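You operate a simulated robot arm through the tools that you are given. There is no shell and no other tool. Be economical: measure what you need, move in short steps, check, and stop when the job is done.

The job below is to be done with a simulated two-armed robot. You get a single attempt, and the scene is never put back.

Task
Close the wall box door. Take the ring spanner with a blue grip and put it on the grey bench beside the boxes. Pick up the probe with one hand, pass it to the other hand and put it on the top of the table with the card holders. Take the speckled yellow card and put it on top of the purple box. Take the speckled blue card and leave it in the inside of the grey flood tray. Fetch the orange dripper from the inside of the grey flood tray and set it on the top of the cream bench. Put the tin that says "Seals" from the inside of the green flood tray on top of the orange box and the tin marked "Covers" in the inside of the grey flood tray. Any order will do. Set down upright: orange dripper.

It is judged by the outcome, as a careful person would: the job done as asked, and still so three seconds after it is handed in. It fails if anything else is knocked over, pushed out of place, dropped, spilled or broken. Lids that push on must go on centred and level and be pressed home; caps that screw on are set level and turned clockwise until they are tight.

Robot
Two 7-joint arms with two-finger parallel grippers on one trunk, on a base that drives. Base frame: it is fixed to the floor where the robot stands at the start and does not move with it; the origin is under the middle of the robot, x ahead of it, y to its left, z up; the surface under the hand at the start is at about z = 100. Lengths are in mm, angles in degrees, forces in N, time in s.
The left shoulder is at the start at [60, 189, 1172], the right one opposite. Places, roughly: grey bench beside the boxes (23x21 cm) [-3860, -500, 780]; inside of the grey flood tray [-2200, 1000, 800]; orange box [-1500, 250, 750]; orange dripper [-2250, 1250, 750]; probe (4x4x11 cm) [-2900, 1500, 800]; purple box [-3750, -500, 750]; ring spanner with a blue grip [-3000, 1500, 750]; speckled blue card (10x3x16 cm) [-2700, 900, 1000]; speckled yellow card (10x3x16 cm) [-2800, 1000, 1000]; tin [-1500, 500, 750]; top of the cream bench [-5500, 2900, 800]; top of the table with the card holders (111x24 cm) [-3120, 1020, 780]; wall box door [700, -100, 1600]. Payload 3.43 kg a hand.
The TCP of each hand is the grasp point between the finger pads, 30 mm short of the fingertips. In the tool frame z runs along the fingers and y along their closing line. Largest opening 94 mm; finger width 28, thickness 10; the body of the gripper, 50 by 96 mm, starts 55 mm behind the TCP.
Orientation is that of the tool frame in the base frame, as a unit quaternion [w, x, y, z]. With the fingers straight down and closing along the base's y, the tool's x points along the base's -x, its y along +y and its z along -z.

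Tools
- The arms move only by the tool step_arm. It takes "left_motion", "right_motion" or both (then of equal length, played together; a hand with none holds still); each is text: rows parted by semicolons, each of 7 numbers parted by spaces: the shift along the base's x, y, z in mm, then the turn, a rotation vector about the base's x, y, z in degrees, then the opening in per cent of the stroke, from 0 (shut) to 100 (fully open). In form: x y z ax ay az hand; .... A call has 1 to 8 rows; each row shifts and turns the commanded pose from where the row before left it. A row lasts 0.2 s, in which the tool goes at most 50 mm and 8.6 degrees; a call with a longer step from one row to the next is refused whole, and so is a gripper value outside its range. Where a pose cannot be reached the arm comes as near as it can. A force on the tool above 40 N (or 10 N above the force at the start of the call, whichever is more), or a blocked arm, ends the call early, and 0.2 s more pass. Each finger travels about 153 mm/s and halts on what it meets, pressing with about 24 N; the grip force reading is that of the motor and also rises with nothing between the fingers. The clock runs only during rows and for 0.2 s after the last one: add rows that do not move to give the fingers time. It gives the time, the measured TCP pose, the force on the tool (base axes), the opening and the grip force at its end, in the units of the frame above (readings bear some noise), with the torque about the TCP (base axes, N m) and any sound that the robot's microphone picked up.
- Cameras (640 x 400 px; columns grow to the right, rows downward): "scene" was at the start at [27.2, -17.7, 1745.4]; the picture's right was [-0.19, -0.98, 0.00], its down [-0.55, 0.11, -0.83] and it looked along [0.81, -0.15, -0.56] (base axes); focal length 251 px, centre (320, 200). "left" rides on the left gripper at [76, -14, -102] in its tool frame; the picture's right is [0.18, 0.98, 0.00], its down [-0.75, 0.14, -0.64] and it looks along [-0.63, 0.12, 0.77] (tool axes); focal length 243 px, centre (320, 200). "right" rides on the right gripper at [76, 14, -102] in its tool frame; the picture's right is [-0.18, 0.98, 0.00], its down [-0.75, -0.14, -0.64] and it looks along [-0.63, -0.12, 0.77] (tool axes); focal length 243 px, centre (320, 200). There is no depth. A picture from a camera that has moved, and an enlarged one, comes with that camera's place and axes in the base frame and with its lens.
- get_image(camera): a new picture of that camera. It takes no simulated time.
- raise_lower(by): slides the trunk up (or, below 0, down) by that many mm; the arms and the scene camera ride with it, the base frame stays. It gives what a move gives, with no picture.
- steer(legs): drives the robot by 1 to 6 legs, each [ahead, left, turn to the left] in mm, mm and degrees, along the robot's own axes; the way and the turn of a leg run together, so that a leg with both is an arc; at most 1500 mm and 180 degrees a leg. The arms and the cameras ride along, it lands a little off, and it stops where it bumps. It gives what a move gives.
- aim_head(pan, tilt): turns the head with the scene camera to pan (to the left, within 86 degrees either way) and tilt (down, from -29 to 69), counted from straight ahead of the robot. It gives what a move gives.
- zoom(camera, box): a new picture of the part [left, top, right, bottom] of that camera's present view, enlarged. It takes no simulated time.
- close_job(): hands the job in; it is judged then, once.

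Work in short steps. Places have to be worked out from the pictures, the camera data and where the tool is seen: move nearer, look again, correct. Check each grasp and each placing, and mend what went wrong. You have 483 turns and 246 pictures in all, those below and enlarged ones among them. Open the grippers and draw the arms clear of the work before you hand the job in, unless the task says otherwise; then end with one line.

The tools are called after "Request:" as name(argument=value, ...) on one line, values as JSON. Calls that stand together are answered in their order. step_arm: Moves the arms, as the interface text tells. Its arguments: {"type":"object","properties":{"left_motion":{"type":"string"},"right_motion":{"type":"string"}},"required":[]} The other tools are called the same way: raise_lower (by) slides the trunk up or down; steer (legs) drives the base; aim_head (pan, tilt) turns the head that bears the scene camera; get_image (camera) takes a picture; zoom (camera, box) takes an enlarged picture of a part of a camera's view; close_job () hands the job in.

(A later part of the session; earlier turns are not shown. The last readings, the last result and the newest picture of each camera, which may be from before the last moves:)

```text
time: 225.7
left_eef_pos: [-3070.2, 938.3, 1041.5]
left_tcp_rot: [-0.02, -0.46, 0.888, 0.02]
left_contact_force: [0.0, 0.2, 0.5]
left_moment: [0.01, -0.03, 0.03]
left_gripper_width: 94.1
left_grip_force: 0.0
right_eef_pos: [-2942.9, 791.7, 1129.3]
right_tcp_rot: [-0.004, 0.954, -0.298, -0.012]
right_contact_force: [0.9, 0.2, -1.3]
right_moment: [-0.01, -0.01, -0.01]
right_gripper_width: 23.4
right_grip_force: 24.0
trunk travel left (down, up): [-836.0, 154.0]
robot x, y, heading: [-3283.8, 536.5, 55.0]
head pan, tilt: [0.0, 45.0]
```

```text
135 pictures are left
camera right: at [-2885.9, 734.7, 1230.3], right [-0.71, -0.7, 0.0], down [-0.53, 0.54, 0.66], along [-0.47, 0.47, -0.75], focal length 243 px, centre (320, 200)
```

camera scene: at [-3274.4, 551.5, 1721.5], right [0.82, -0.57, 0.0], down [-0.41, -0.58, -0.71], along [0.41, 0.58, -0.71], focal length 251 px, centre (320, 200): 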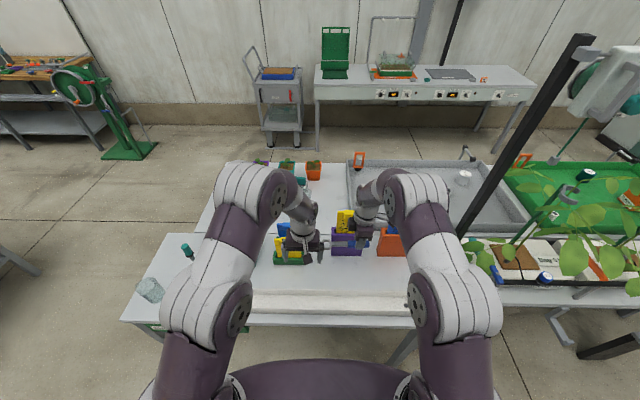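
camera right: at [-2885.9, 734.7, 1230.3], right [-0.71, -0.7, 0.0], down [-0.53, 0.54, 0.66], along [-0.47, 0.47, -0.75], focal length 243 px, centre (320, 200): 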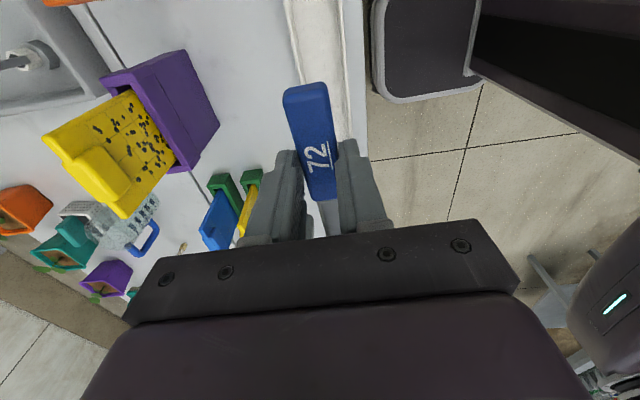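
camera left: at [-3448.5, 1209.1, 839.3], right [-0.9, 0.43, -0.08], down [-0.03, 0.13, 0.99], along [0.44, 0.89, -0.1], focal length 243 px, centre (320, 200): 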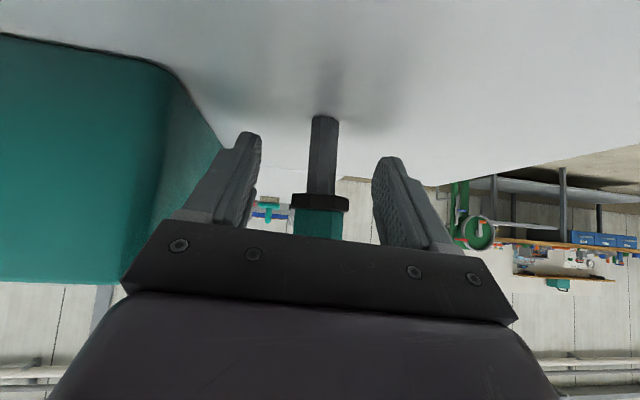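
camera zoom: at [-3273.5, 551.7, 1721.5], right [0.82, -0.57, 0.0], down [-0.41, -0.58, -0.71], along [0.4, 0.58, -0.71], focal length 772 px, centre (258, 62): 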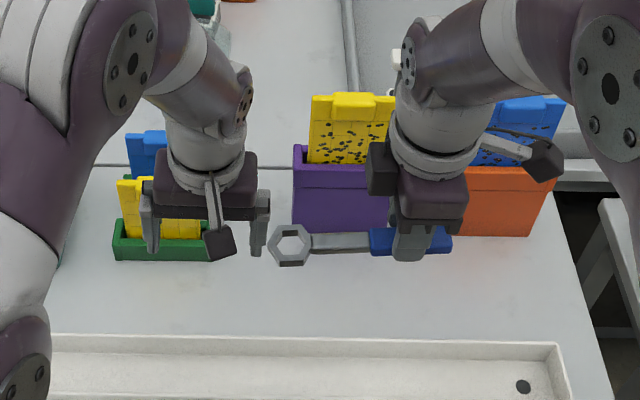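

Triangulated yellow card's tab top at ≈ (-2817,1010,1023), holder rim z≈900. Rotate left jaws 90° (to close along the card's thickness), raise a bit, and shift the base right 210, ahead 70.

Request:
step_arm(left_motion="0 0 10 0 0 -8.2 100;0 0 10 0 0 -8.2 100;0 0 10 0 0 -8.2 100;0 0 10 0 0 -8.2 100;0 0 10 0 0 -8.2 100;0 0 10 0 0 -8.2 100;0 0 0 0 0 -8.2 100;0 0 0 0 0 -8.2 100")

Request:
step_arm(left_motion="0 0 10 0 0 -8.2 100;0 0 10 0 0 -8.2 100;0 0 10 0 0 -8 100;0 0 0 0 0 0 100")

Request:
steer(legs=[[0, -210, 0], [70, 0, 0]])

Request:
get_image(camera="left")

Request:
get_image(camera="scene")

```text
time: 227.5
left_eef_pos: [-3070.9, 938.5, 1101.0]
left_tcp_rot: [-0.005, 0.097, 0.995, 0.028]
left_contact_force: [0.4, -0.6, 0.4]
left_moment: [0.01, 0.0, 0.0]
left_gripper_width: 94.0
left_grip_force: 0.0
right_eef_pos: [-2942.5, 791.0, 1130.9]
right_tcp_rot: [-0.005, 0.954, -0.3, -0.011]
right_contact_force: [0.7, -0.3, -1.1]
right_moment: [0.01, -0.02, -0.01]
right_gripper_width: 23.1
right_grip_force: 23.9
trunk travel left (down, up): [-836.0, 154.0]
robot x, y, heading: [-3288.0, 533.1, 55.0]
head pan, tilt: [0.0, 45.0]
```

```text
time: 228.5
left_eef_pos: [-3070.1, 939.3, 1130.4]
left_tcp_rot: [0.001, 0.303, 0.952, 0.027]
left_contact_force: [-0.1, 0.2, -0.3]
left_moment: [-0.03, 0.01, 0.02]
left_gripper_width: 93.8
left_grip_force: 0.1
right_eef_pos: [-2942.5, 791.7, 1129.8]
right_tcp_rot: [-0.005, 0.954, -0.299, -0.011]
right_contact_force: [0.7, 0.4, -0.8]
right_moment: [-0.02, -0.06, 0.01]
right_gripper_width: 23.6
right_grip_force: 24.3
trunk travel left (down, up): [-836.0, 154.0]
robot x, y, heading: [-3285.2, 533.9, 55.0]
head pan, tilt: [0.0, 45.0]
```

```text
time: 230.8
left_eef_pos: [-2858.4, 874.9, 1132.6]
left_tcp_rot: [0.001, 0.304, 0.952, 0.029]
left_contact_force: [-0.2, 0.0, 0.7]
left_moment: [0.0, 0.01, 0.01]
left_gripper_width: 94.1
left_grip_force: 0.0
right_eef_pos: [-2731.4, 727.3, 1132.1]
right_tcp_rot: [-0.005, 0.954, -0.299, -0.011]
right_contact_force: [0.7, -0.2, -1.1]
right_moment: [-0.02, -0.04, 0.0]
right_gripper_width: 23.1
right_grip_force: 23.9
trunk travel left (down, up): [-836.0, 154.0]
robot x, y, heading: [-3073.7, 472.5, 54.7]
head pan, tilt: [0.0, 45.0]
```

```text
134 pictures are left
camera left: at [-2932.0, 900.8, 1234.0], right [0.42, 0.91, 0.06], down [0.68, -0.36, 0.64], along [0.6, -0.23, -0.77], focal length 243 px, centre (320, 200)
```

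left: 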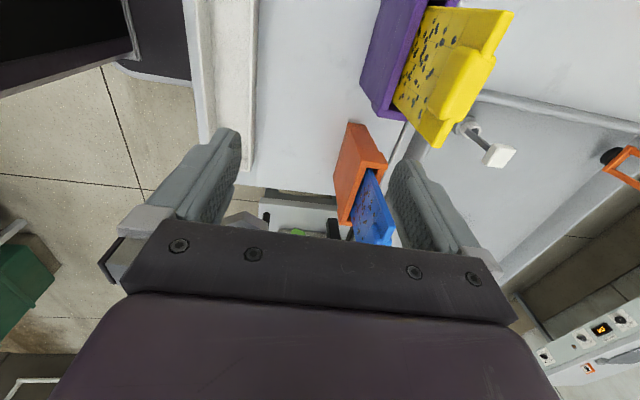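

```text
133 pictures are left
camera scene: at [-3064.0, 485.3, 1721.6], right [0.82, -0.57, 0.0], down [-0.4, -0.58, -0.71], along [0.41, 0.58, -0.71], focal length 251 px, centre (320, 200)
```

scene: 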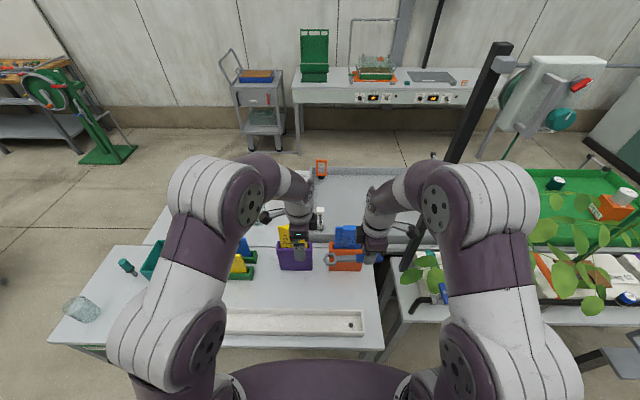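

Zoom the left view on the yellow card.

Request:
zoom(camera="left", box=[340, 0, 540, 160])

```text
2.50 times, centred on (440, 80) of left
camera zoom: at [-2932.0, 900.8, 1234.0], right [0.42, 0.91, 0.06], down [0.68, -0.36, 0.64], along [0.6, -0.23, -0.77], focal length 606 px, centre (20, 500)
```

zoom: 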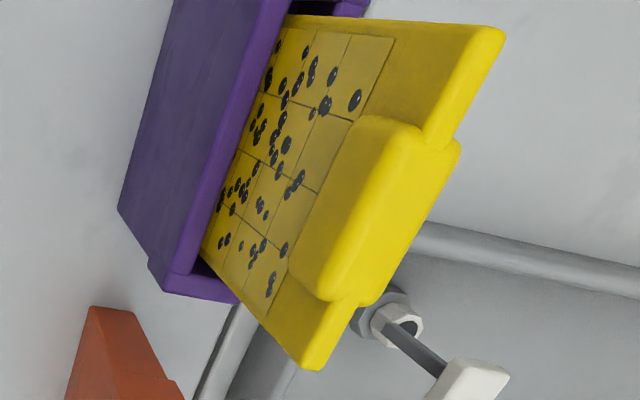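

Card is nearly vertical, top mid ≈ (-2822,998,1029), thick tab on my side. Move the left hand above it, trimming tilt.

Request:
step_arm(left_motion="9 31 0 -2.5 1.3 0 100;9 31 0 -2.5 1.2 0 100;9 30 0 0 0 0 100;8 30 0 0 0 0 100;0 0 0 0 0 0 100")

Request:
get_image(camera="left")

Request:
zoom(camera="scene", box=[220, 180, 420, 310])

```text
time: 232.0
left_eef_pos: [-2845.9, 974.3, 1107.5]
left_tcp_rot: [-0.007, 0.304, 0.952, -0.021]
left_contact_force: [0.6, 0.1, -0.5]
left_moment: [0.0, 0.04, -0.02]
left_gripper_width: 94.0
left_grip_force: 0.1
left hand out of reach, approached as far as the arm can: row 3, 4
right_eef_pos: [-2730.3, 729.5, 1129.9]
right_tcp_rot: [-0.004, 0.954, -0.299, -0.011]
right_contact_force: [0.5, -0.2, -0.1]
right_moment: [-0.03, -0.04, 0.01]
right_gripper_width: 23.3
right_grip_force: 24.0
trunk travel left (down, up): [-836.0, 154.0]
robot x, y, heading: [-3071.9, 470.4, 55.1]
head pan, tilt: [0.0, 45.0]
```

```text
131 pictures are left
camera left: at [-2913.7, 1010.8, 1208.9], right [0.42, 0.91, -0.04], down [0.71, -0.3, 0.63], along [0.56, -0.29, -0.77], focal length 243 px, centre (320, 200)
```

left: 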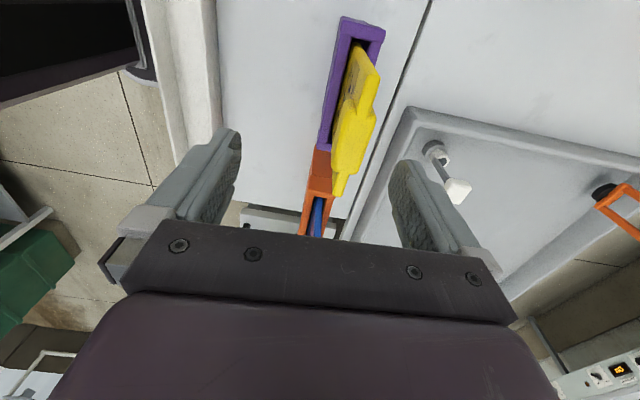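

```text
3.08 times, centred on (320, 245) of scene
camera zoom: at [-3061.3, 488.3, 1721.5], right [0.82, -0.57, 0.0], down [-0.41, -0.58, -0.71], along [0.41, 0.58, -0.71], focal length 772 px, centre (320, 62)
```

zoom: 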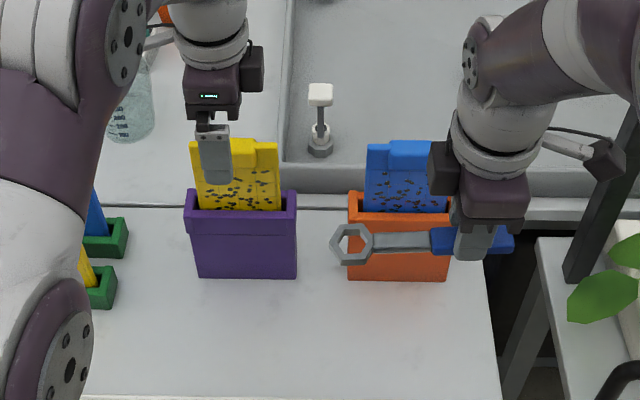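

Reach is short by ~30 mm at this height. Advance base 40 mm.

Request:
steer(legs=[[40, 0, 0]])

Request:
get_image(camera="left")

```text
time: 232.9
left_eef_pos: [-2825.6, 1003.0, 1111.5]
left_tcp_rot: [-0.006, 0.304, 0.953, -0.016]
left_contact_force: [0.3, 0.2, 0.4]
left_moment: [0.04, 0.0, 0.0]
left_gripper_width: 93.9
left_grip_force: 0.1
right_eef_pos: [-2710.8, 758.1, 1132.2]
right_tcp_rot: [-0.006, 0.954, -0.299, -0.011]
right_contact_force: [-1.3, 0.0, -1.3]
right_moment: [0.01, -0.01, 0.0]
right_gripper_width: 23.3
right_grip_force: 23.7
trunk travel left (down, up): [-836.0, 154.0]
robot x, y, heading: [-3049.7, 503.0, 54.7]
head pan, tilt: [0.0, 45.0]
```

```text
129 pictures are left
camera left: at [-2894.5, 1038.7, 1212.0], right [0.42, 0.91, -0.03], down [0.71, -0.3, 0.64], along [0.57, -0.29, -0.77], focal length 243 px, centre (320, 200)
```

left: 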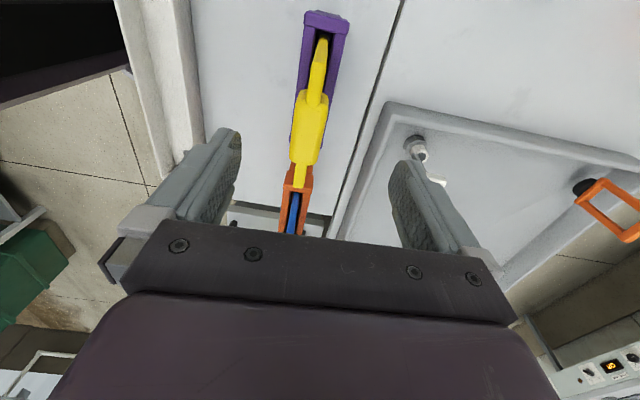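

Card sits edge-on between the jaws. Nudge and descend to z≈983.

Request:
step_arm(left_motion="2 -4 -30 0 0 0 100;0 0 -40 0 0 0 100;0 0 -35 0 0 0 100;0 0 -20 0 0 0 100;0 0 0 0 0 0 100")

Request:
get_image(camera="left")

```text
time: 234.2
left_eef_pos: [-2818.2, 1006.4, 989.7]
left_tcp_rot: [-0.003, 0.304, 0.953, -0.012]
left_contact_force: [-1.4, 2.2, 30.2]
left_moment: [-0.41, 0.27, -0.03]
left_gripper_width: 93.8
left_grip_force: 0.1
right_eef_pos: [-2707.5, 761.6, 1130.5]
right_tcp_rot: [-0.004, 0.954, -0.299, -0.011]
right_contact_force: [0.3, -0.2, -1.2]
right_moment: [0.0, -0.05, 0.04]
right_gripper_width: 23.2
right_grip_force: 24.3
trunk travel left (down, up): [-836.0, 154.0]
robot x, y, heading: [-3051.3, 505.1, 54.6]
head pan, tilt: [0.0, 45.0]
stopped in row 5 (left hand): the force on the tool passed its limit at 43 N (the readings are from after the stop); the commanded pose is now the measured one
```

```text
128 pictures are left
camera left: at [-2887.7, 1041.8, 1090.9], right [0.42, 0.91, -0.02], down [0.7, -0.31, 0.64], along [0.57, -0.28, -0.77], focal length 243 px, centre (320, 200)
```

left: 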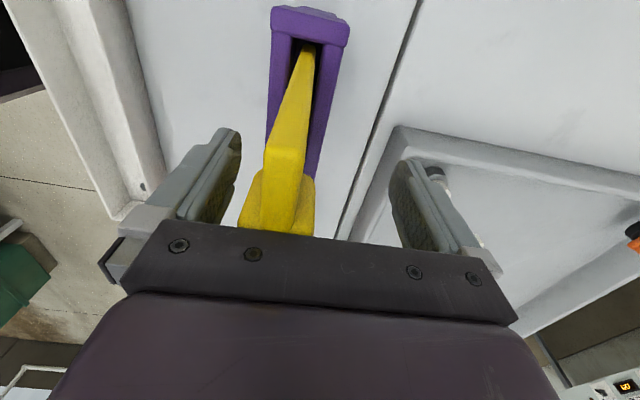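

The palm touched the card's top (so top ≈ 1045). Rise 6 mm and close.

Request:
step_arm(left_motion="0 0 6 0 0 0 100;0 0 2 0 0 0 100;0 0 0 0 0 0 40;0 0 0 0 0 0 0;0 0 0 0 0 0 0;0 0 0 0 0 0 0")

Request:
get_image(camera="left")

```text
time: 235.6
left_eef_pos: [-2821.4, 1003.4, 994.2]
left_tcp_rot: [-0.005, 0.304, 0.953, -0.016]
left_contact_force: [-4.6, -7.6, -1.6]
left_moment: [-0.36, 0.31, -0.28]
left_gripper_width: 29.6
left_grip_force: 23.7
right_eef_pos: [-2708.5, 760.8, 1129.9]
right_tcp_rot: [-0.004, 0.954, -0.3, -0.011]
right_contact_force: [-0.5, 0.0, -2.3]
right_moment: [-0.03, -0.01, -0.01]
right_gripper_width: 23.6
right_grip_force: 23.8
trunk travel left (down, up): [-836.0, 154.0]
robot x, y, heading: [-3049.9, 507.9, 54.8]
head pan, tilt: [0.0, 45.0]
```

```text
127 pictures are left
camera left: at [-2889.8, 1039.2, 1095.4], right [0.42, 0.91, -0.03], down [0.71, -0.3, 0.64], along [0.57, -0.29, -0.77], focal length 243 px, centre (320, 200)
```

left: 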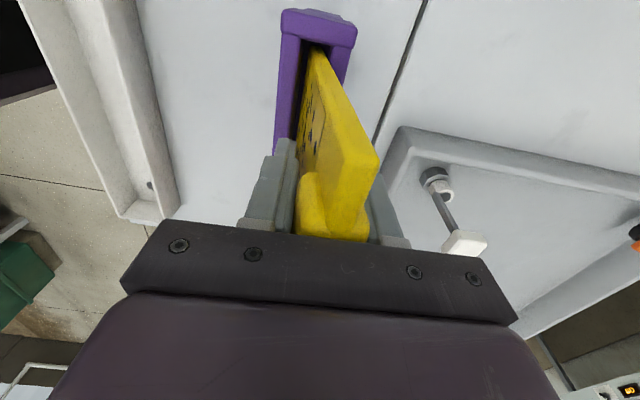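

Gripped 29.6 mm (plate + tab). Lift using the trunk.

Request:
raise_lower(by=30)

Request:
raise_lower(by=110)

Request:
get_image(camera="left")

Request:
zoom(camera="scene", box=[220, 180, 420, 310])

```text
time: 236.4
left_eef_pos: [-2820.6, 1005.1, 1023.7]
left_tcp_rot: [-0.004, 0.304, 0.953, -0.014]
left_contact_force: [-3.8, -4.4, 2.6]
left_moment: [-0.5, 0.28, -0.19]
left_gripper_width: 29.1
left_grip_force: 23.7
right_eef_pos: [-2708.1, 759.6, 1160.3]
right_tcp_rot: [-0.004, 0.954, -0.299, -0.012]
right_contact_force: [0.0, 0.2, -0.8]
right_moment: [0.0, 0.01, -0.02]
right_gripper_width: 23.3
right_grip_force: 24.1
trunk travel left (down, up): [-866.0, 124.0]
robot x, y, heading: [-3051.6, 500.7, 54.9]
head pan, tilt: [0.0, 45.0]
```

```text
time: 237.8
left_eef_pos: [-2820.4, 1003.8, 1134.3]
left_tcp_rot: [-0.006, 0.304, 0.952, -0.016]
left_contact_force: [0.2, 0.9, 0.6]
left_moment: [-0.04, -0.01, -0.01]
left_gripper_width: 27.4
left_grip_force: 24.1
right_eef_pos: [-2707.1, 761.3, 1269.4]
right_tcp_rot: [-0.005, 0.954, -0.298, -0.011]
right_contact_force: [0.4, 0.1, -1.4]
right_moment: [-0.03, -0.04, 0.03]
right_gripper_width: 23.4
right_grip_force: 23.9
trunk travel left (down, up): [-976.0, 14.0]
robot x, y, heading: [-3053.4, 503.8, 55.0]
head pan, tilt: [0.0, 45.0]
```

```text
126 pictures are left
camera left: at [-2888.8, 1040.4, 1235.3], right [0.42, 0.91, -0.03], down [0.71, -0.3, 0.64], along [0.57, -0.29, -0.77], focal length 243 px, centre (320, 200)
```

left: 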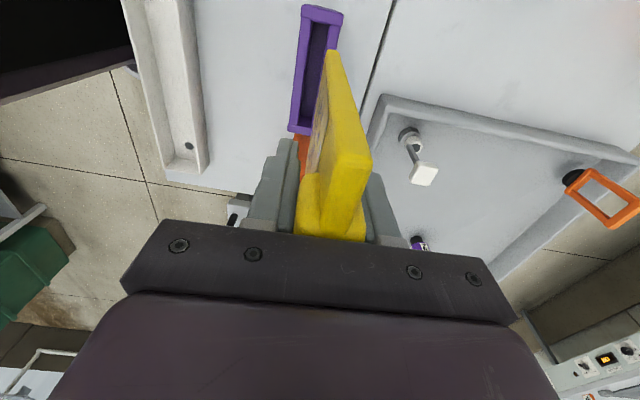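

```text
3.08 times, centred on (320, 245) of scene
camera zoom: at [-3039.5, 520.6, 1861.4], right [0.82, -0.57, 0.0], down [-0.41, -0.58, -0.71], along [0.41, 0.58, -0.71], focal length 772 px, centre (320, 62)
```

zoom: 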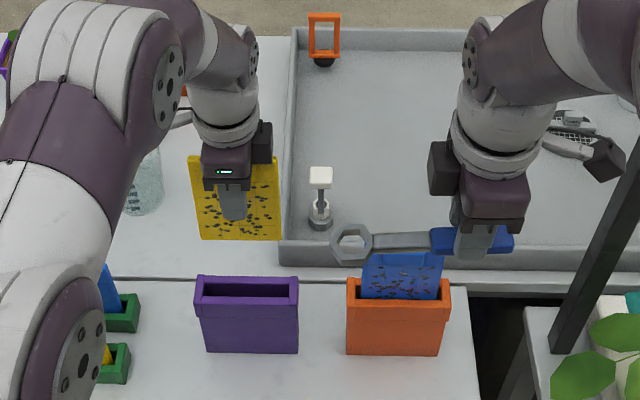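

Card out cleanly; holder undisturbed. Back off, turn around toward the grey bench and look.

Request:
steer(legs=[[-330, 0, 0], [0, 0, -179]])

Request:
get_image(camera="scene")

```text
time: 247.3
left_eef_pos: [-3474.8, -271.3, 1133.8]
left_tcp_rot: [-0.015, 0.953, -0.302, 0.005]
left_contact_force: [0.0, 0.2, -0.4]
left_moment: [0.0, -0.01, 0.04]
left_gripper_width: 27.8
left_grip_force: 24.0
right_eef_pos: [-3588.3, -28.2, 1270.3]
right_tcp_rot: [0.012, 0.297, 0.955, -0.005]
right_contact_force: [0.0, -0.7, -1.2]
right_moment: [0.01, 0.02, 0.01]
right_gripper_width: 23.3
right_grip_force: 24.1
trunk travel left (down, up): [-976.0, 14.0]
robot x, y, heading: [-3244.6, 231.0, -124.7]
head pan, tilt: [0.0, 45.0]
```

```text
124 pictures are left
camera scene: at [-3256.3, 210.8, 1861.5], right [-0.82, 0.57, 0.0], down [0.4, 0.58, -0.71], along [-0.4, -0.58, -0.71], focal length 251 px, centre (320, 200)
```

scene: 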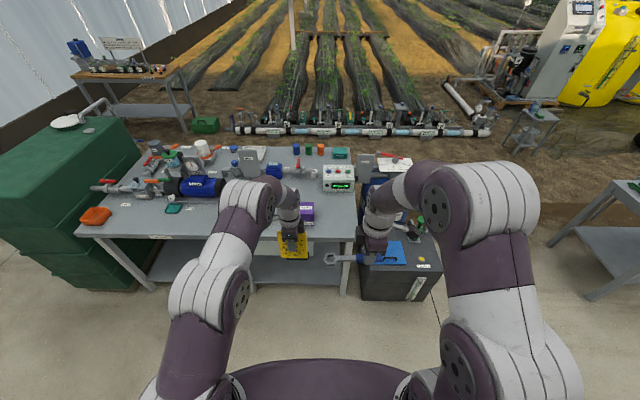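

Purple box ≈ (-3721,-587); free bench area lies to its right. Advance 280 mm and zoom.

Request:
steer(legs=[[280, 0, 0]])

Request:
aim_head(pan=0, tilt=55)

Request:
get_image(camera="scene")

Request:
get_image(camera="right")

```text
time: 249.3
left_eef_pos: [-3633.0, -501.7, 1134.2]
left_tcp_rot: [-0.015, 0.953, -0.303, 0.005]
left_contact_force: [0.4, 0.2, -0.2]
left_moment: [-0.01, -0.01, 0.02]
left_gripper_width: 27.6
left_grip_force: 24.2
right_eef_pos: [-3747.1, -256.9, 1271.0]
right_tcp_rot: [0.011, 0.297, 0.955, -0.005]
right_contact_force: [0.3, 0.2, -1.1]
right_moment: [-0.01, 0.05, -0.05]
right_gripper_width: 23.3
right_grip_force: 24.2
trunk travel left (down, up): [-976.0, 14.0]
robot x, y, heading: [-3398.6, 0.4, -124.7]
head pan, tilt: [0.0, 45.0]
```

```text
time: 250.0
left_eef_pos: [-3634.3, -501.3, 1133.5]
left_tcp_rot: [-0.015, 0.953, -0.302, 0.006]
left_contact_force: [0.2, 0.3, -0.8]
left_moment: [-0.02, 0.01, 0.01]
left_gripper_width: 27.5
left_grip_force: 24.3
right_eef_pos: [-3746.0, -259.7, 1269.7]
right_tcp_rot: [0.012, 0.297, 0.955, -0.004]
right_contact_force: [0.7, 1.4, -1.3]
right_moment: [0.02, 0.0, 0.0]
right_gripper_width: 23.4
right_grip_force: 23.8
trunk travel left (down, up): [-976.0, 14.0]
robot x, y, heading: [-3406.6, -4.6, -124.7]
head pan, tilt: [0.0, 55.0]
```

```text
123 pictures are left
camera scene: at [-3411.4, -12.2, 1848.1], right [-0.82, 0.57, 0.0], down [0.47, 0.67, -0.57], along [-0.33, -0.47, -0.82], focal length 251 px, centre (320, 200)
```

scene: 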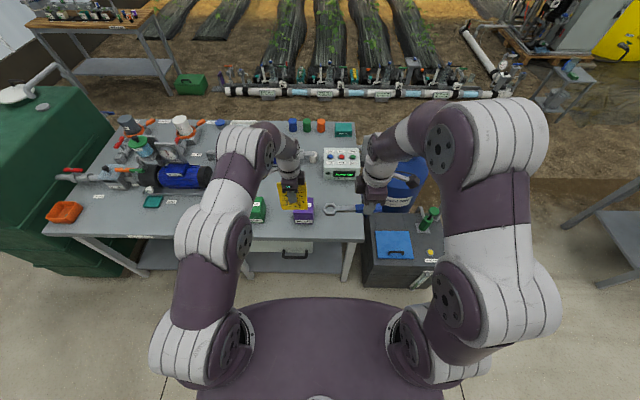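

```text
122 pictures are left
camera right: at [-3804.2, -203.8, 1370.5], right [0.71, 0.7, 0.0], down [0.53, -0.53, 0.66], along [0.47, -0.47, -0.75], focal length 243 px, centre (320, 200)
```

right: 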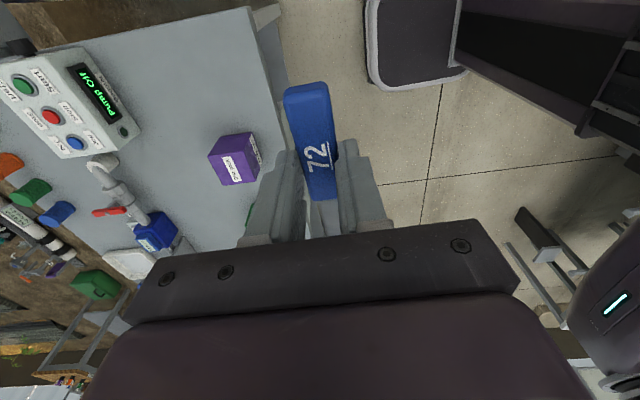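

Free area right of the purple box up to the bench end. I'll retract the left hand (with card), lower the trunk, and advance for placing the spanner with TCP at ≈ (-3864,-426).

Request:
step_arm(left_motion="27 41 0 0 0 0 0;27 41 0 0 0 0 0;27 41 0 0 0 0 0;0 0 0 0 0 0 0")

Request:
raise_lower(by=-140)

Request:
step_arm(left_motion="0 0 30 0 0 0 0;0 0 30 0 0 0 0;0 0 20 0 0 0 0;0 0 0 0 0 0 0")

Request:
steer(legs=[[130, 0, 0]])

Request:
get_image(camera="right")

Request:
get_image(camera="scene")

```text
time: 251.0
left_eef_pos: [-3553.8, -379.5, 1134.0]
left_tcp_rot: [-0.016, 0.953, -0.302, 0.005]
left_contact_force: [0.1, -0.1, -1.7]
left_moment: [0.0, 0.01, -0.03]
left_gripper_width: 27.5
left_grip_force: 24.3
right_eef_pos: [-3746.7, -259.5, 1270.6]
right_tcp_rot: [0.012, 0.298, 0.954, -0.005]
right_contact_force: [-0.3, -0.6, -0.7]
right_moment: [0.04, 0.0, 0.0]
right_gripper_width: 23.2
right_grip_force: 23.8
trunk travel left (down, up): [-976.0, 14.0]
robot x, y, heading: [-3403.3, 1.5, -124.7]
head pan, tilt: [0.0, 55.0]
```

```text
time: 252.7
left_eef_pos: [-3554.2, -378.8, 992.3]
left_tcp_rot: [-0.014, 0.953, -0.302, 0.005]
left_contact_force: [0.3, 0.4, 0.1]
left_moment: [-0.02, -0.01, 0.02]
left_gripper_width: 27.6
left_grip_force: 24.1
right_eef_pos: [-3746.2, -259.7, 1130.4]
right_tcp_rot: [0.01, 0.297, 0.955, -0.005]
right_contact_force: [-0.1, -0.2, -1.2]
right_moment: [0.02, 0.01, 0.0]
right_gripper_width: 23.5
right_grip_force: 24.0
trunk travel left (down, up): [-836.0, 154.0]
robot x, y, heading: [-3405.4, -0.7, -124.7]
head pan, tilt: [0.0, 55.0]
```

```text
time: 253.7
left_eef_pos: [-3553.5, -379.8, 1071.8]
left_tcp_rot: [-0.016, 0.953, -0.303, 0.005]
left_contact_force: [-0.6, -0.5, -0.4]
left_moment: [0.02, 0.01, -0.01]
left_gripper_width: 27.5
left_grip_force: 24.3
right_eef_pos: [-3746.9, -259.4, 1130.2]
right_tcp_rot: [0.012, 0.298, 0.955, -0.004]
right_contact_force: [0.5, 0.1, -1.1]
right_moment: [0.0, 0.05, 0.01]
right_gripper_width: 23.0
right_grip_force: 24.2
trunk travel left (down, up): [-836.0, 154.0]
robot x, y, heading: [-3406.7, -0.8, -124.8]
head pan, tilt: [0.0, 55.0]
```

```text
time: 255.0
left_eef_pos: [-3627.0, -486.1, 1072.5]
left_tcp_rot: [-0.015, 0.953, -0.301, 0.005]
left_contact_force: [-0.2, 0.5, -0.8]
left_moment: [-0.04, -0.02, 0.03]
left_gripper_width: 27.9
left_grip_force: 24.4
right_eef_pos: [-3820.4, -365.6, 1129.3]
right_tcp_rot: [0.011, 0.297, 0.955, -0.005]
right_contact_force: [-0.2, 0.0, -1.1]
right_moment: [0.01, 0.04, 0.0]
right_gripper_width: 23.3
right_grip_force: 23.9
trunk travel left (down, up): [-836.0, 154.0]
robot x, y, heading: [-3479.9, -109.2, -124.7]
head pan, tilt: [0.0, 55.0]
```

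```text
121 pictures are left
camera right: at [-3877.5, -310.1, 1231.2], right [0.71, 0.71, 0.0], down [0.53, -0.53, 0.66], along [0.47, -0.47, -0.75], focal length 243 px, centre (320, 200)
```

right: 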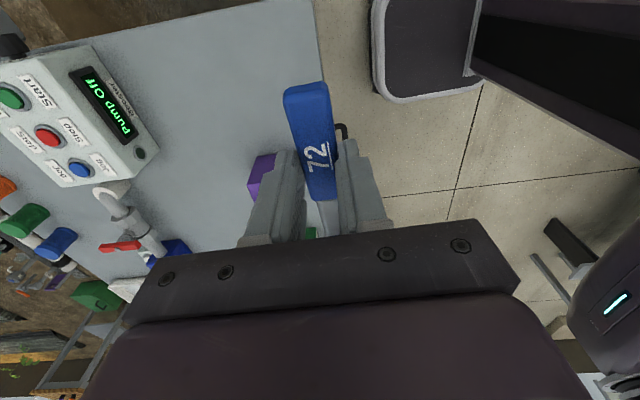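

```text
120 pictures are left
camera scene: at [-3484.4, -117.5, 1708.1], right [-0.82, 0.57, 0.0], down [0.47, 0.67, -0.57], along [-0.33, -0.47, -0.82], focal length 251 px, centre (320, 200)
```

scene: 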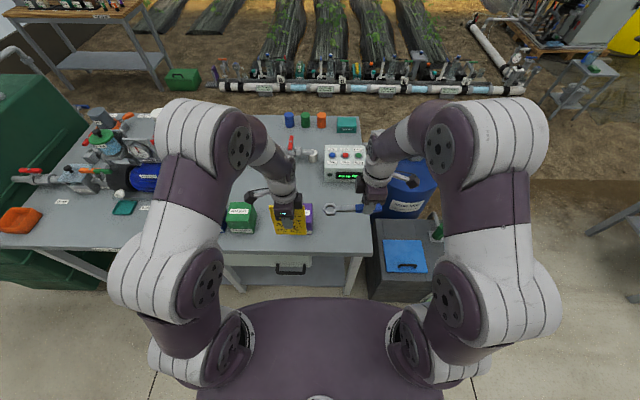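

Bench end at l≈-3070, front edge f≈2394. Move the right hand to (-3855,-414) and descend toward the bench.

Request:
step_arm(right_motion="-18 -24 0 0 0 0 0;-17 -24 0 0 0 0 0;0 0 -45 0 0 0 0;0 0 -45 0 0 0 0;0 0 -45 0 0 0 0;0 0 -45 0 0 0 0;0 0 -45 0 0 0 0;0 0 0 0 0 0 0")

Request:
get_image(camera="right")

Request:
zoom(camera="scene", box=[220, 180, 420, 310])

```text
time: 256.8
left_eef_pos: [-3627.4, -485.9, 1073.1]
left_tcp_rot: [-0.015, 0.953, -0.302, 0.004]
left_contact_force: [-0.9, 0.6, -0.4]
left_moment: [-0.02, 0.01, -0.01]
left_gripper_width: 27.2
left_grip_force: 24.0
right_eef_pos: [-3857.2, -415.4, 904.4]
right_tcp_rot: [0.012, 0.297, 0.955, -0.004]
right_contact_force: [0.4, 1.3, -0.1]
right_moment: [0.03, 0.04, -0.02]
right_gripper_width: 23.3
right_grip_force: 23.7
trunk travel left (down, up): [-836.0, 154.0]
robot x, y, heading: [-3476.5, -108.9, -124.6]
head pan, tilt: [0.0, 55.0]
```

```text
119 pictures are left
camera right: at [-3913.5, -359.1, 1005.2], right [0.71, 0.71, 0.0], down [0.53, -0.53, 0.66], along [0.47, -0.47, -0.75], focal length 243 px, centre (320, 200)
```

right: 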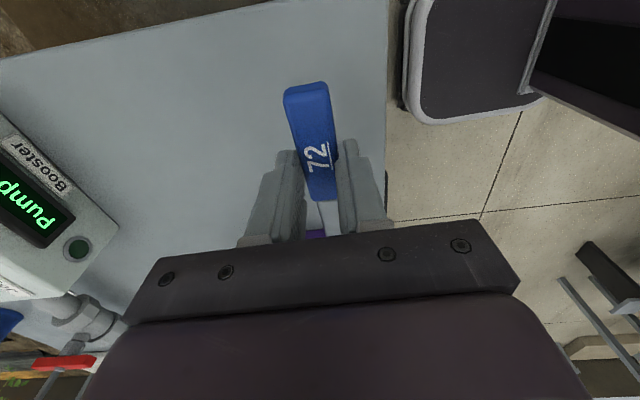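

```text
3.08 times, centred on (320, 245) of scene
camera zoom: at [-3485.1, -118.7, 1708.1], right [-0.82, 0.57, 0.0], down [0.47, 0.67, -0.57], along [-0.33, -0.47, -0.82], focal length 772 px, centre (320, 62)
```

zoom: 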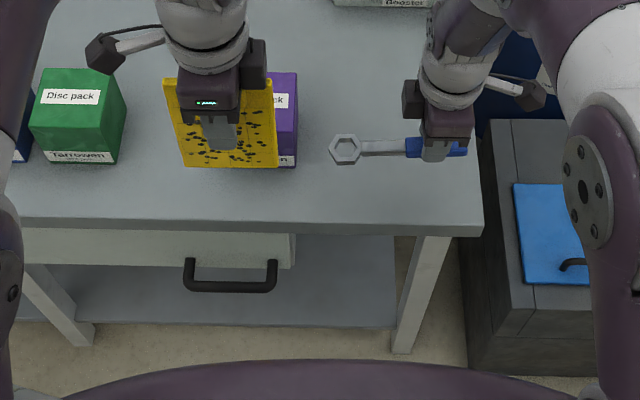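

Placement looks good. Descend to just above contact.

Request:
step_arm(right_motion="0 0 -40 0 0 0 0;0 0 -25 0 0 0 0;0 0 -8 0 0 0 0;0 0 -4 0 0 0 0;0 0 -3 0 0 0 0;0 0 -3 0 0 0 0;0 0 0 0 0 0 0")

```text
time: 258.4
left_eef_pos: [-3626.6, -486.8, 1071.7]
left_tcp_rot: [-0.014, 0.953, -0.302, 0.005]
left_contact_force: [-0.1, -0.2, -0.9]
left_moment: [0.0, 0.05, 0.0]
left_gripper_width: 27.8
left_grip_force: 24.1
right_eef_pos: [-3856.2, -414.5, 822.7]
right_tcp_rot: [0.011, 0.297, 0.955, -0.004]
right_contact_force: [0.2, -0.1, 4.8]
right_moment: [-0.4, -0.62, 0.02]
right_gripper_width: 23.3
right_grip_force: 23.9
trunk travel left (down, up): [-836.0, 154.0]
robot x, y, heading: [-3477.7, -110.9, -124.8]
head pan, tilt: [0.0, 55.0]
```

The ring end touches first. Lower 4 mm more, gently.

Request:
step_arm(right_motion="0 0 -2 0 0 0 0;0 0 -2 0 0 0 0;0 0 -1 0 0 0 0;0 0 0 0 0 0 0")

Request:
get_image(camera="right")

```text
time: 259.4
left_eef_pos: [-3627.0, -487.5, 1073.1]
left_tcp_rot: [-0.016, 0.953, -0.302, 0.005]
left_contact_force: [0.2, -0.3, 0.1]
left_moment: [-0.02, -0.02, -0.04]
left_gripper_width: 27.8
left_grip_force: 24.3
right_eef_pos: [-3857.1, -414.4, 819.0]
right_tcp_rot: [0.011, 0.296, 0.955, -0.005]
right_contact_force: [-3.0, 1.9, 14.3]
right_moment: [-0.19, -0.26, -0.04]
right_gripper_width: 23.5
right_grip_force: 24.4
trunk travel left (down, up): [-836.0, 154.0]
robot x, y, heading: [-3475.2, -109.5, -124.6]
head pan, tilt: [0.0, 55.0]
```

```text
117 pictures are left
camera right: at [-3913.0, -358.7, 919.0], right [0.71, 0.71, 0.0], down [0.53, -0.53, 0.66], along [0.47, -0.47, -0.75], focal length 243 px, centre (320, 200)
```

right: 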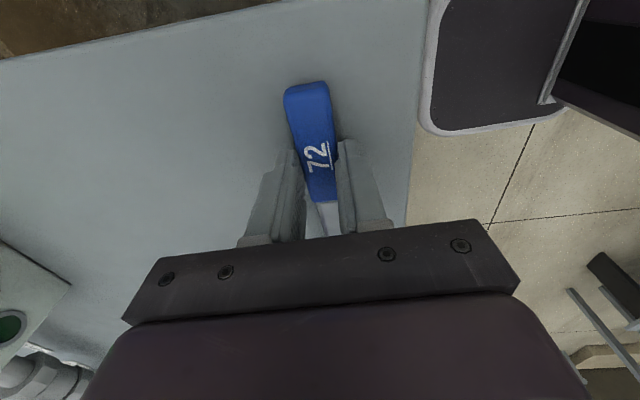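

Resting on the bench. Release and rise straight up.

Request:
step_arm(right_motion="0 0 1 0 0 0 40;0 0 0 0 0 0 100;0 0 0 0 0 0 100;0 0 30 0 0 0 100;0 0 45 0 0 0 100;0 0 45 0 0 0 100;0 0 45 0 0 0 100;0 0 45 0 0 0 100")

Request:
get_image(camera="right")

Request:
get_image(camera="left")

```text
time: 261.2
left_eef_pos: [-3626.7, -487.0, 1071.5]
left_tcp_rot: [-0.015, 0.953, -0.302, 0.004]
left_contact_force: [-0.8, 1.2, 0.1]
left_moment: [-0.01, -0.01, 0.0]
left_gripper_width: 27.5
left_grip_force: 24.2
right_eef_pos: [-3854.0, -415.4, 1028.2]
right_tcp_rot: [0.011, 0.297, 0.955, -0.005]
right_contact_force: [0.5, 0.1, 0.9]
right_moment: [-0.03, 0.02, 0.0]
right_gripper_width: 94.0
right_grip_force: 0.1
trunk travel left (down, up): [-836.0, 154.0]
robot x, y, heading: [-3479.9, -104.9, -124.7]
head pan, tilt: [0.0, 55.0]
```

```text
116 pictures are left
camera right: at [-3912.0, -358.8, 1128.1], right [0.71, 0.71, 0.0], down [0.53, -0.53, 0.66], along [0.47, -0.47, -0.75], focal length 243 px, centre (320, 200)
```

right: 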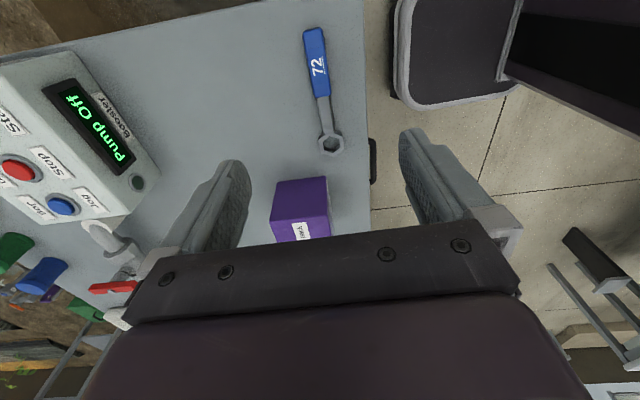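

```text
115 pictures are left
camera left: at [-3558.6, -521.0, 1174.0], right [-0.41, -0.91, -0.03], down [-0.71, 0.3, 0.64], along [-0.57, 0.29, -0.77], focal length 243 px, centre (320, 200)
```

left: 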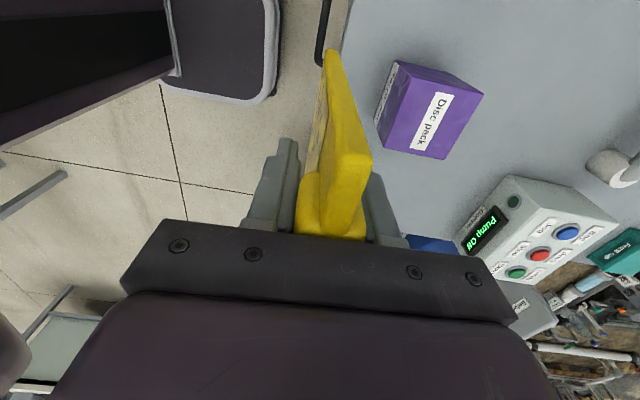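

Spanner is down flat. Zoom on the purple box in both hand views to locate its top.

Request:
zoom(camera="left", box=[350, 40, 510, 180])

Request:
zoom(camera="right", box=[240, 150, 380, 260])

```text
2.86 times, centred on (430, 110) of left
camera zoom: at [-3558.6, -521.0, 1174.0], right [-0.41, -0.91, -0.03], down [-0.71, 0.3, 0.64], along [-0.57, 0.29, -0.77], focal length 693 px, centre (6, 457)
```

zoom: 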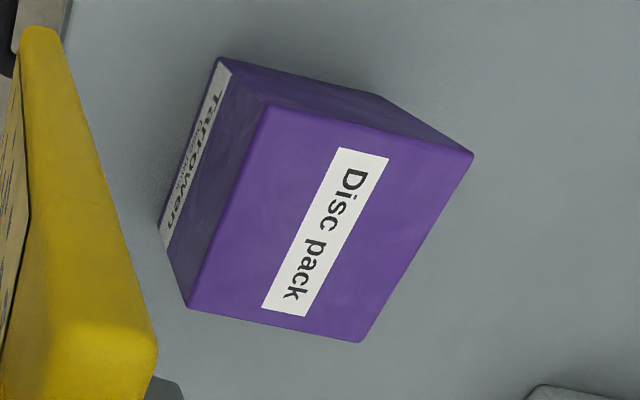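

```text
3.64 times, centred on (310, 205) of right
camera zoom: at [-3912.0, -358.8, 1128.1], right [0.71, 0.71, 0.0], down [0.53, -0.53, 0.66], along [0.47, -0.47, -0.75], focal length 882 px, centre (356, 182)
```

zoom: 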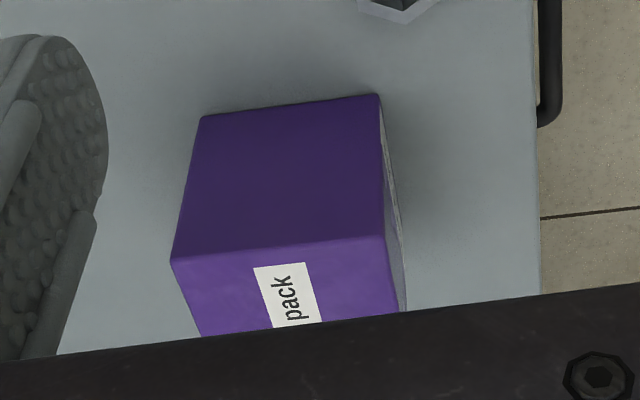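

Box top: ~88 mm square at z≈878, centre (-3717,-586), front face f≈2476. My grip on the card is too deep for laying it flat, so I'll first stand it on the bench in front of the box, and regrip only its top 20 mm.

Request:
step_arm(left_motion="-20 -11 0 0 0 0 0;-20 -11 0 0 0 0 0;0 0 -40 0 0 0 0;0 0 -45 0 0 0 0;0 0 -45 0 0 0 0;0 0 -30 0 0 0 0;0 0 0 0 0 0 0", right_motion="0 0 0 0 0 0 100;0 0 0 0 0 0 100;0 0 0 0 0 0 100;0 0 0 0 0 0 100;0 0 0 0 0 0 100;0 0 0 0 0 0 100;0 0 0 0 0 0 100")

Request:
get_image(camera="scene")

Request:
get_image(camera="left")

```text
time: 262.8
left_eef_pos: [-3667.2, -510.0, 912.2]
left_tcp_rot: [-0.015, 0.954, -0.301, 0.005]
left_contact_force: [-0.7, 0.7, -0.2]
left_moment: [0.02, 0.01, -0.02]
left_gripper_width: 27.8
left_grip_force: 23.6
right_eef_pos: [-3856.0, -415.2, 1027.1]
right_tcp_rot: [0.012, 0.297, 0.955, -0.004]
right_contact_force: [0.3, 0.6, -0.5]
right_moment: [-0.03, 0.03, 0.01]
right_gripper_width: 93.9
right_grip_force: 0.0
trunk travel left (down, up): [-836.0, 154.0]
robot x, y, heading: [-3481.5, -108.1, -125.0]
head pan, tilt: [0.0, 55.0]
```

```text
112 pictures are left
camera scene: at [-3485.3, -118.7, 1708.1], right [-0.82, 0.57, 0.0], down [0.47, 0.67, -0.57], along [-0.33, -0.47, -0.82], focal length 251 px, centre (320, 200)
```

scene: 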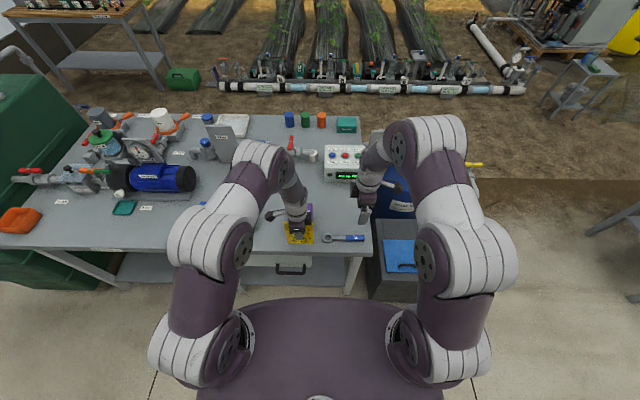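

```text
111 pictures are left
camera left: at [-3598.6, -543.7, 1013.8], right [-0.41, -0.91, -0.03], down [-0.71, 0.3, 0.64], along [-0.57, 0.29, -0.77], focal length 243 px, centre (320, 200)
```

left: 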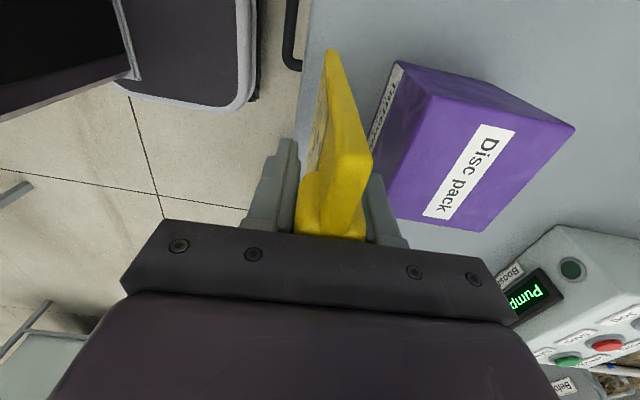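

Lower slowly until the card's bottom edge touches the bench.

Request:
step_arm(left_motion="0 0 -5 0 0 0 0;0 0 -5 0 0 0 0;0 0 -4 0 0 0 0;0 0 -3 0 0 0 0;0 0 -3 0 0 0 0;0 0 -3 0 0 0 0;0 0 0 0 0 0 0")

```text
time: 264.4
left_eef_pos: [-3667.1, -509.7, 889.7]
left_tcp_rot: [-0.015, 0.953, -0.301, 0.004]
left_contact_force: [0.8, -0.1, 0.5]
left_moment: [0.01, 0.04, -0.01]
left_gripper_width: 27.9
left_grip_force: 24.0
right_eef_pos: [-3855.8, -414.1, 1027.7]
right_tcp_rot: [0.011, 0.298, 0.955, -0.004]
right_contact_force: [1.2, -0.3, 0.5]
right_moment: [-0.02, 0.02, 0.03]
right_gripper_width: 93.9
right_grip_force: 0.1
trunk travel left (down, up): [-836.0, 154.0]
robot x, y, heading: [-3476.0, -109.5, -124.6]
head pan, tilt: [0.0, 55.0]
```

Request:
step_arm(left_motion="0 0 -3 0 0 0 0;0 0 -3 0 0 0 0;0 0 -3 0 0 0 0;0 0 -3 0 0 0 0;0 0 0 0 0 0 0")

Request:
get_image(camera="left")

```text
time: 265.6
left_eef_pos: [-3667.8, -508.4, 878.4]
left_tcp_rot: [-0.014, 0.953, -0.302, 0.003]
left_contact_force: [1.6, -1.2, 21.6]
left_moment: [0.09, 0.07, 0.03]
left_gripper_width: 27.8
left_grip_force: 23.8
right_eef_pos: [-3854.8, -415.7, 1028.3]
right_tcp_rot: [0.01, 0.296, 0.955, -0.004]
right_contact_force: [0.7, -0.3, -0.1]
right_moment: [0.01, 0.02, 0.03]
right_gripper_width: 93.9
right_grip_force: 0.0
trunk travel left (down, up): [-836.0, 154.0]
robot x, y, heading: [-3479.5, -107.2, -124.6]
head pan, tilt: [0.0, 55.0]
```

```text
110 pictures are left
camera left: at [-3599.4, -543.2, 980.1], right [-0.41, -0.91, -0.03], down [-0.71, 0.3, 0.64], along [-0.57, 0.28, -0.77], focal length 243 px, centre (320, 200)
```

left: 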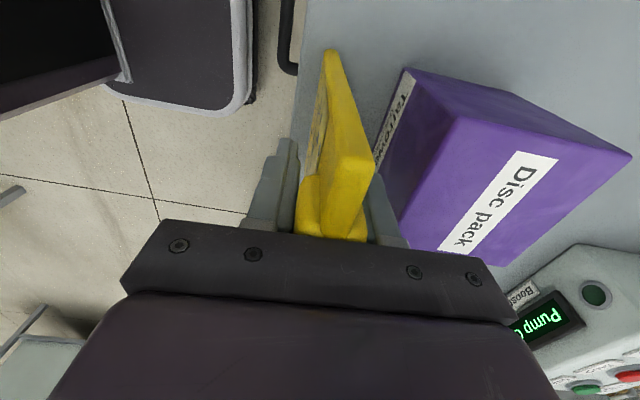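

Standing on the bench. Loosen slightly to ~36 mm, slide up 52 mm, and regrip the top edge.

Request:
step_arm(left_motion="0 0 2 0 0 0 0;0 0 0 0 0 0 38;0 0 0 0 0 0 38;0 0 13 0 0 0 38;0 0 13 0 0 0 38;0 0 13 0 0 0 38;0 0 13 0 0 0 38;0 0 0 0 0 0 38")

Request:
get_image(camera="left")

```text
time: 267.4
left_eef_pos: [-3667.0, -509.0, 930.8]
left_tcp_rot: [-0.017, 0.953, -0.301, 0.005]
left_contact_force: [0.1, -0.2, -0.7]
left_moment: [-0.01, 0.01, 0.02]
left_gripper_width: 35.3
left_grip_force: 0.0
right_eef_pos: [-3856.0, -415.0, 1026.5]
right_tcp_rot: [0.012, 0.297, 0.955, -0.004]
right_contact_force: [0.2, -0.5, -1.4]
right_moment: [-0.04, -0.01, -0.01]
right_gripper_width: 93.9
right_grip_force: 0.1
trunk travel left (down, up): [-836.0, 154.0]
robot x, y, heading: [-3481.2, -108.7, -124.8]
head pan, tilt: [0.0, 55.0]
```

```text
109 pictures are left
camera left: at [-3599.2, -543.3, 1032.6], right [-0.41, -0.91, -0.03], down [-0.71, 0.3, 0.64], along [-0.57, 0.29, -0.77], focal length 243 px, centre (320, 200)
```

left: 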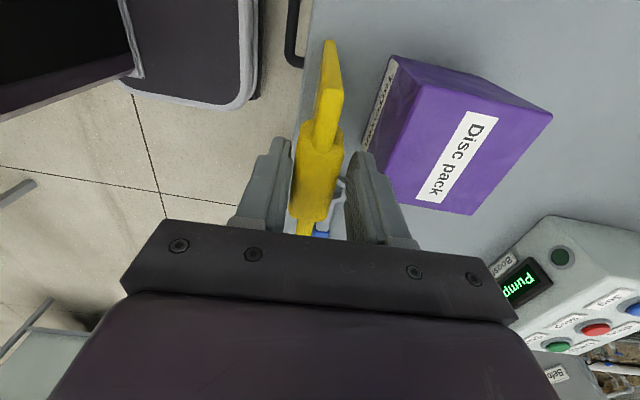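

Good; card stands within the jaws. Close.

Request:
step_arm(left_motion="0 0 0 0 0 0 0;0 0 0 0 0 0 0;0 0 0 0 0 0 0")

Request:
get_image(camera="left")

```text
time: 268.2
left_eef_pos: [-3666.8, -509.2, 931.4]
left_tcp_rot: [-0.016, 0.953, -0.301, 0.004]
left_contact_force: [0.2, -0.7, 0.2]
left_moment: [-0.03, -0.01, -0.05]
left_gripper_width: 27.7
left_grip_force: 24.0
right_eef_pos: [-3855.4, -415.3, 1027.9]
right_tcp_rot: [0.012, 0.297, 0.955, -0.005]
right_contact_force: [0.6, 0.1, -0.1]
right_moment: [0.03, 0.02, 0.01]
right_gripper_width: 94.0
right_grip_force: 0.1
trunk travel left (down, up): [-836.0, 154.0]
robot x, y, heading: [-3476.3, -112.6, -124.7]
head pan, tilt: [0.0, 55.0]
```

```text
108 pictures are left
camera left: at [-3599.2, -543.3, 1032.5], right [-0.41, -0.91, -0.03], down [-0.71, 0.3, 0.64], along [-0.57, 0.29, -0.77], focal length 243 px, centre (320, 200)
```

left: 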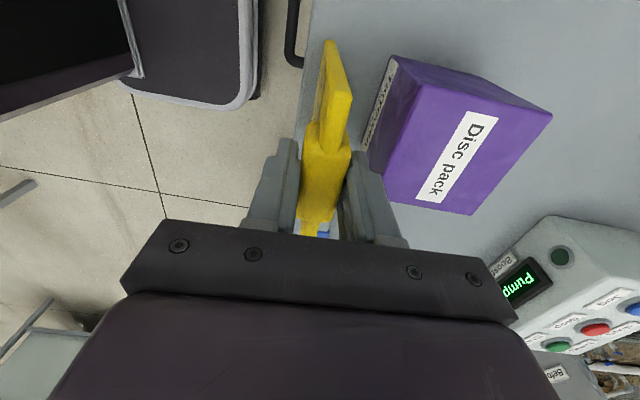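

Regripped. Lift, back the base 130 mm, and then pitch the tool to horizontal so the card lies flat.

Request:
step_arm(left_motion="0 0 30 0 0 0 0;0 0 45 0 0 0 0;0 0 45 0 0 0 0;0 0 0 0 0 0 0", right_motion="30 45 0 0 0 0 100;0 0 30 0 0 0 100;0 0 30 0 0 0 100;0 0 0 0 0 0 100")

Request:
steer(legs=[[-130, 0, 0]])

Request:
step_arm(left_motion="-4 -6 0 -6.72 4.67 0 0;-4 -6 0 -6.72 4.67 0 0;-4 -6 0 -6.72 4.67 0 0;-4 -6 0 -6.72 4.67 0 0;-4 -6 0 -6.72 4.67 0 0;-4 -6 0 -6.72 4.67 0 0;0 0 0 -6.72 4.67 0 0;0 0 0 0 0 0 0")

Request:
get_image(camera="scene")

```text
refused: row 1 steps farther than a row can; nothing moved
```

```text
time: 269.4
left_eef_pos: [-3594.6, -402.7, 931.3]
left_tcp_rot: [-0.017, 0.953, -0.302, 0.005]
left_contact_force: [0.1, -0.7, -0.5]
left_moment: [0.0, 0.0, 0.02]
left_gripper_width: 27.5
left_grip_force: 23.7
right_eef_pos: [-3782.6, -309.6, 1026.7]
right_tcp_rot: [0.012, 0.296, 0.955, -0.004]
right_contact_force: [0.3, 0.0, -0.6]
right_moment: [0.04, -0.04, 0.0]
right_gripper_width: 94.0
right_grip_force: 0.1
trunk travel left (down, up): [-836.0, 154.0]
robot x, y, heading: [-3403.8, -2.3, -124.7]
head pan, tilt: [0.0, 55.0]
```

```text
time: 271.2
left_eef_pos: [-3613.4, -438.1, 930.0]
left_tcp_rot: [0.444, 0.844, -0.267, -0.138]
left_contact_force: [-0.6, -0.4, -0.2]
left_moment: [0.0, -0.06, 0.01]
left_gripper_width: 27.7
left_grip_force: 23.6
left hand out of reach, approached as far as the arm can: row 4
right_eef_pos: [-3781.8, -309.0, 1027.0]
right_tcp_rot: [0.012, 0.297, 0.955, -0.005]
right_contact_force: [0.1, 0.7, 0.1]
right_moment: [-0.03, 0.0, -0.03]
right_gripper_width: 93.8
right_grip_force: 0.0
trunk travel left (down, up): [-836.0, 154.0]
robot x, y, heading: [-3405.1, -0.2, -124.7]
head pan, tilt: [0.0, 55.0]
```

```text
107 pictures are left
camera scene: at [-3411.3, -12.4, 1708.1], right [-0.82, 0.57, 0.0], down [0.47, 0.67, -0.57], along [-0.33, -0.47, -0.82], focal length 251 px, centre (320, 200)
```

scene: 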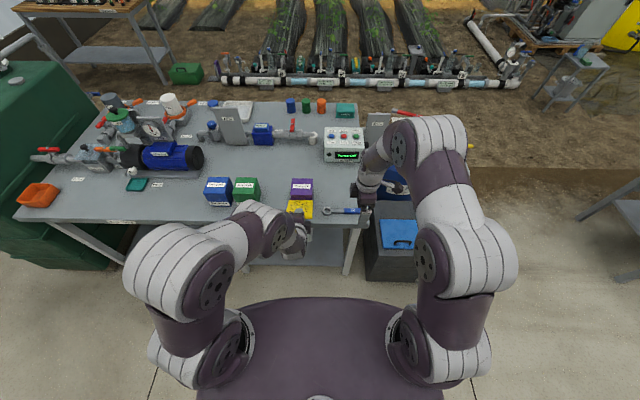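

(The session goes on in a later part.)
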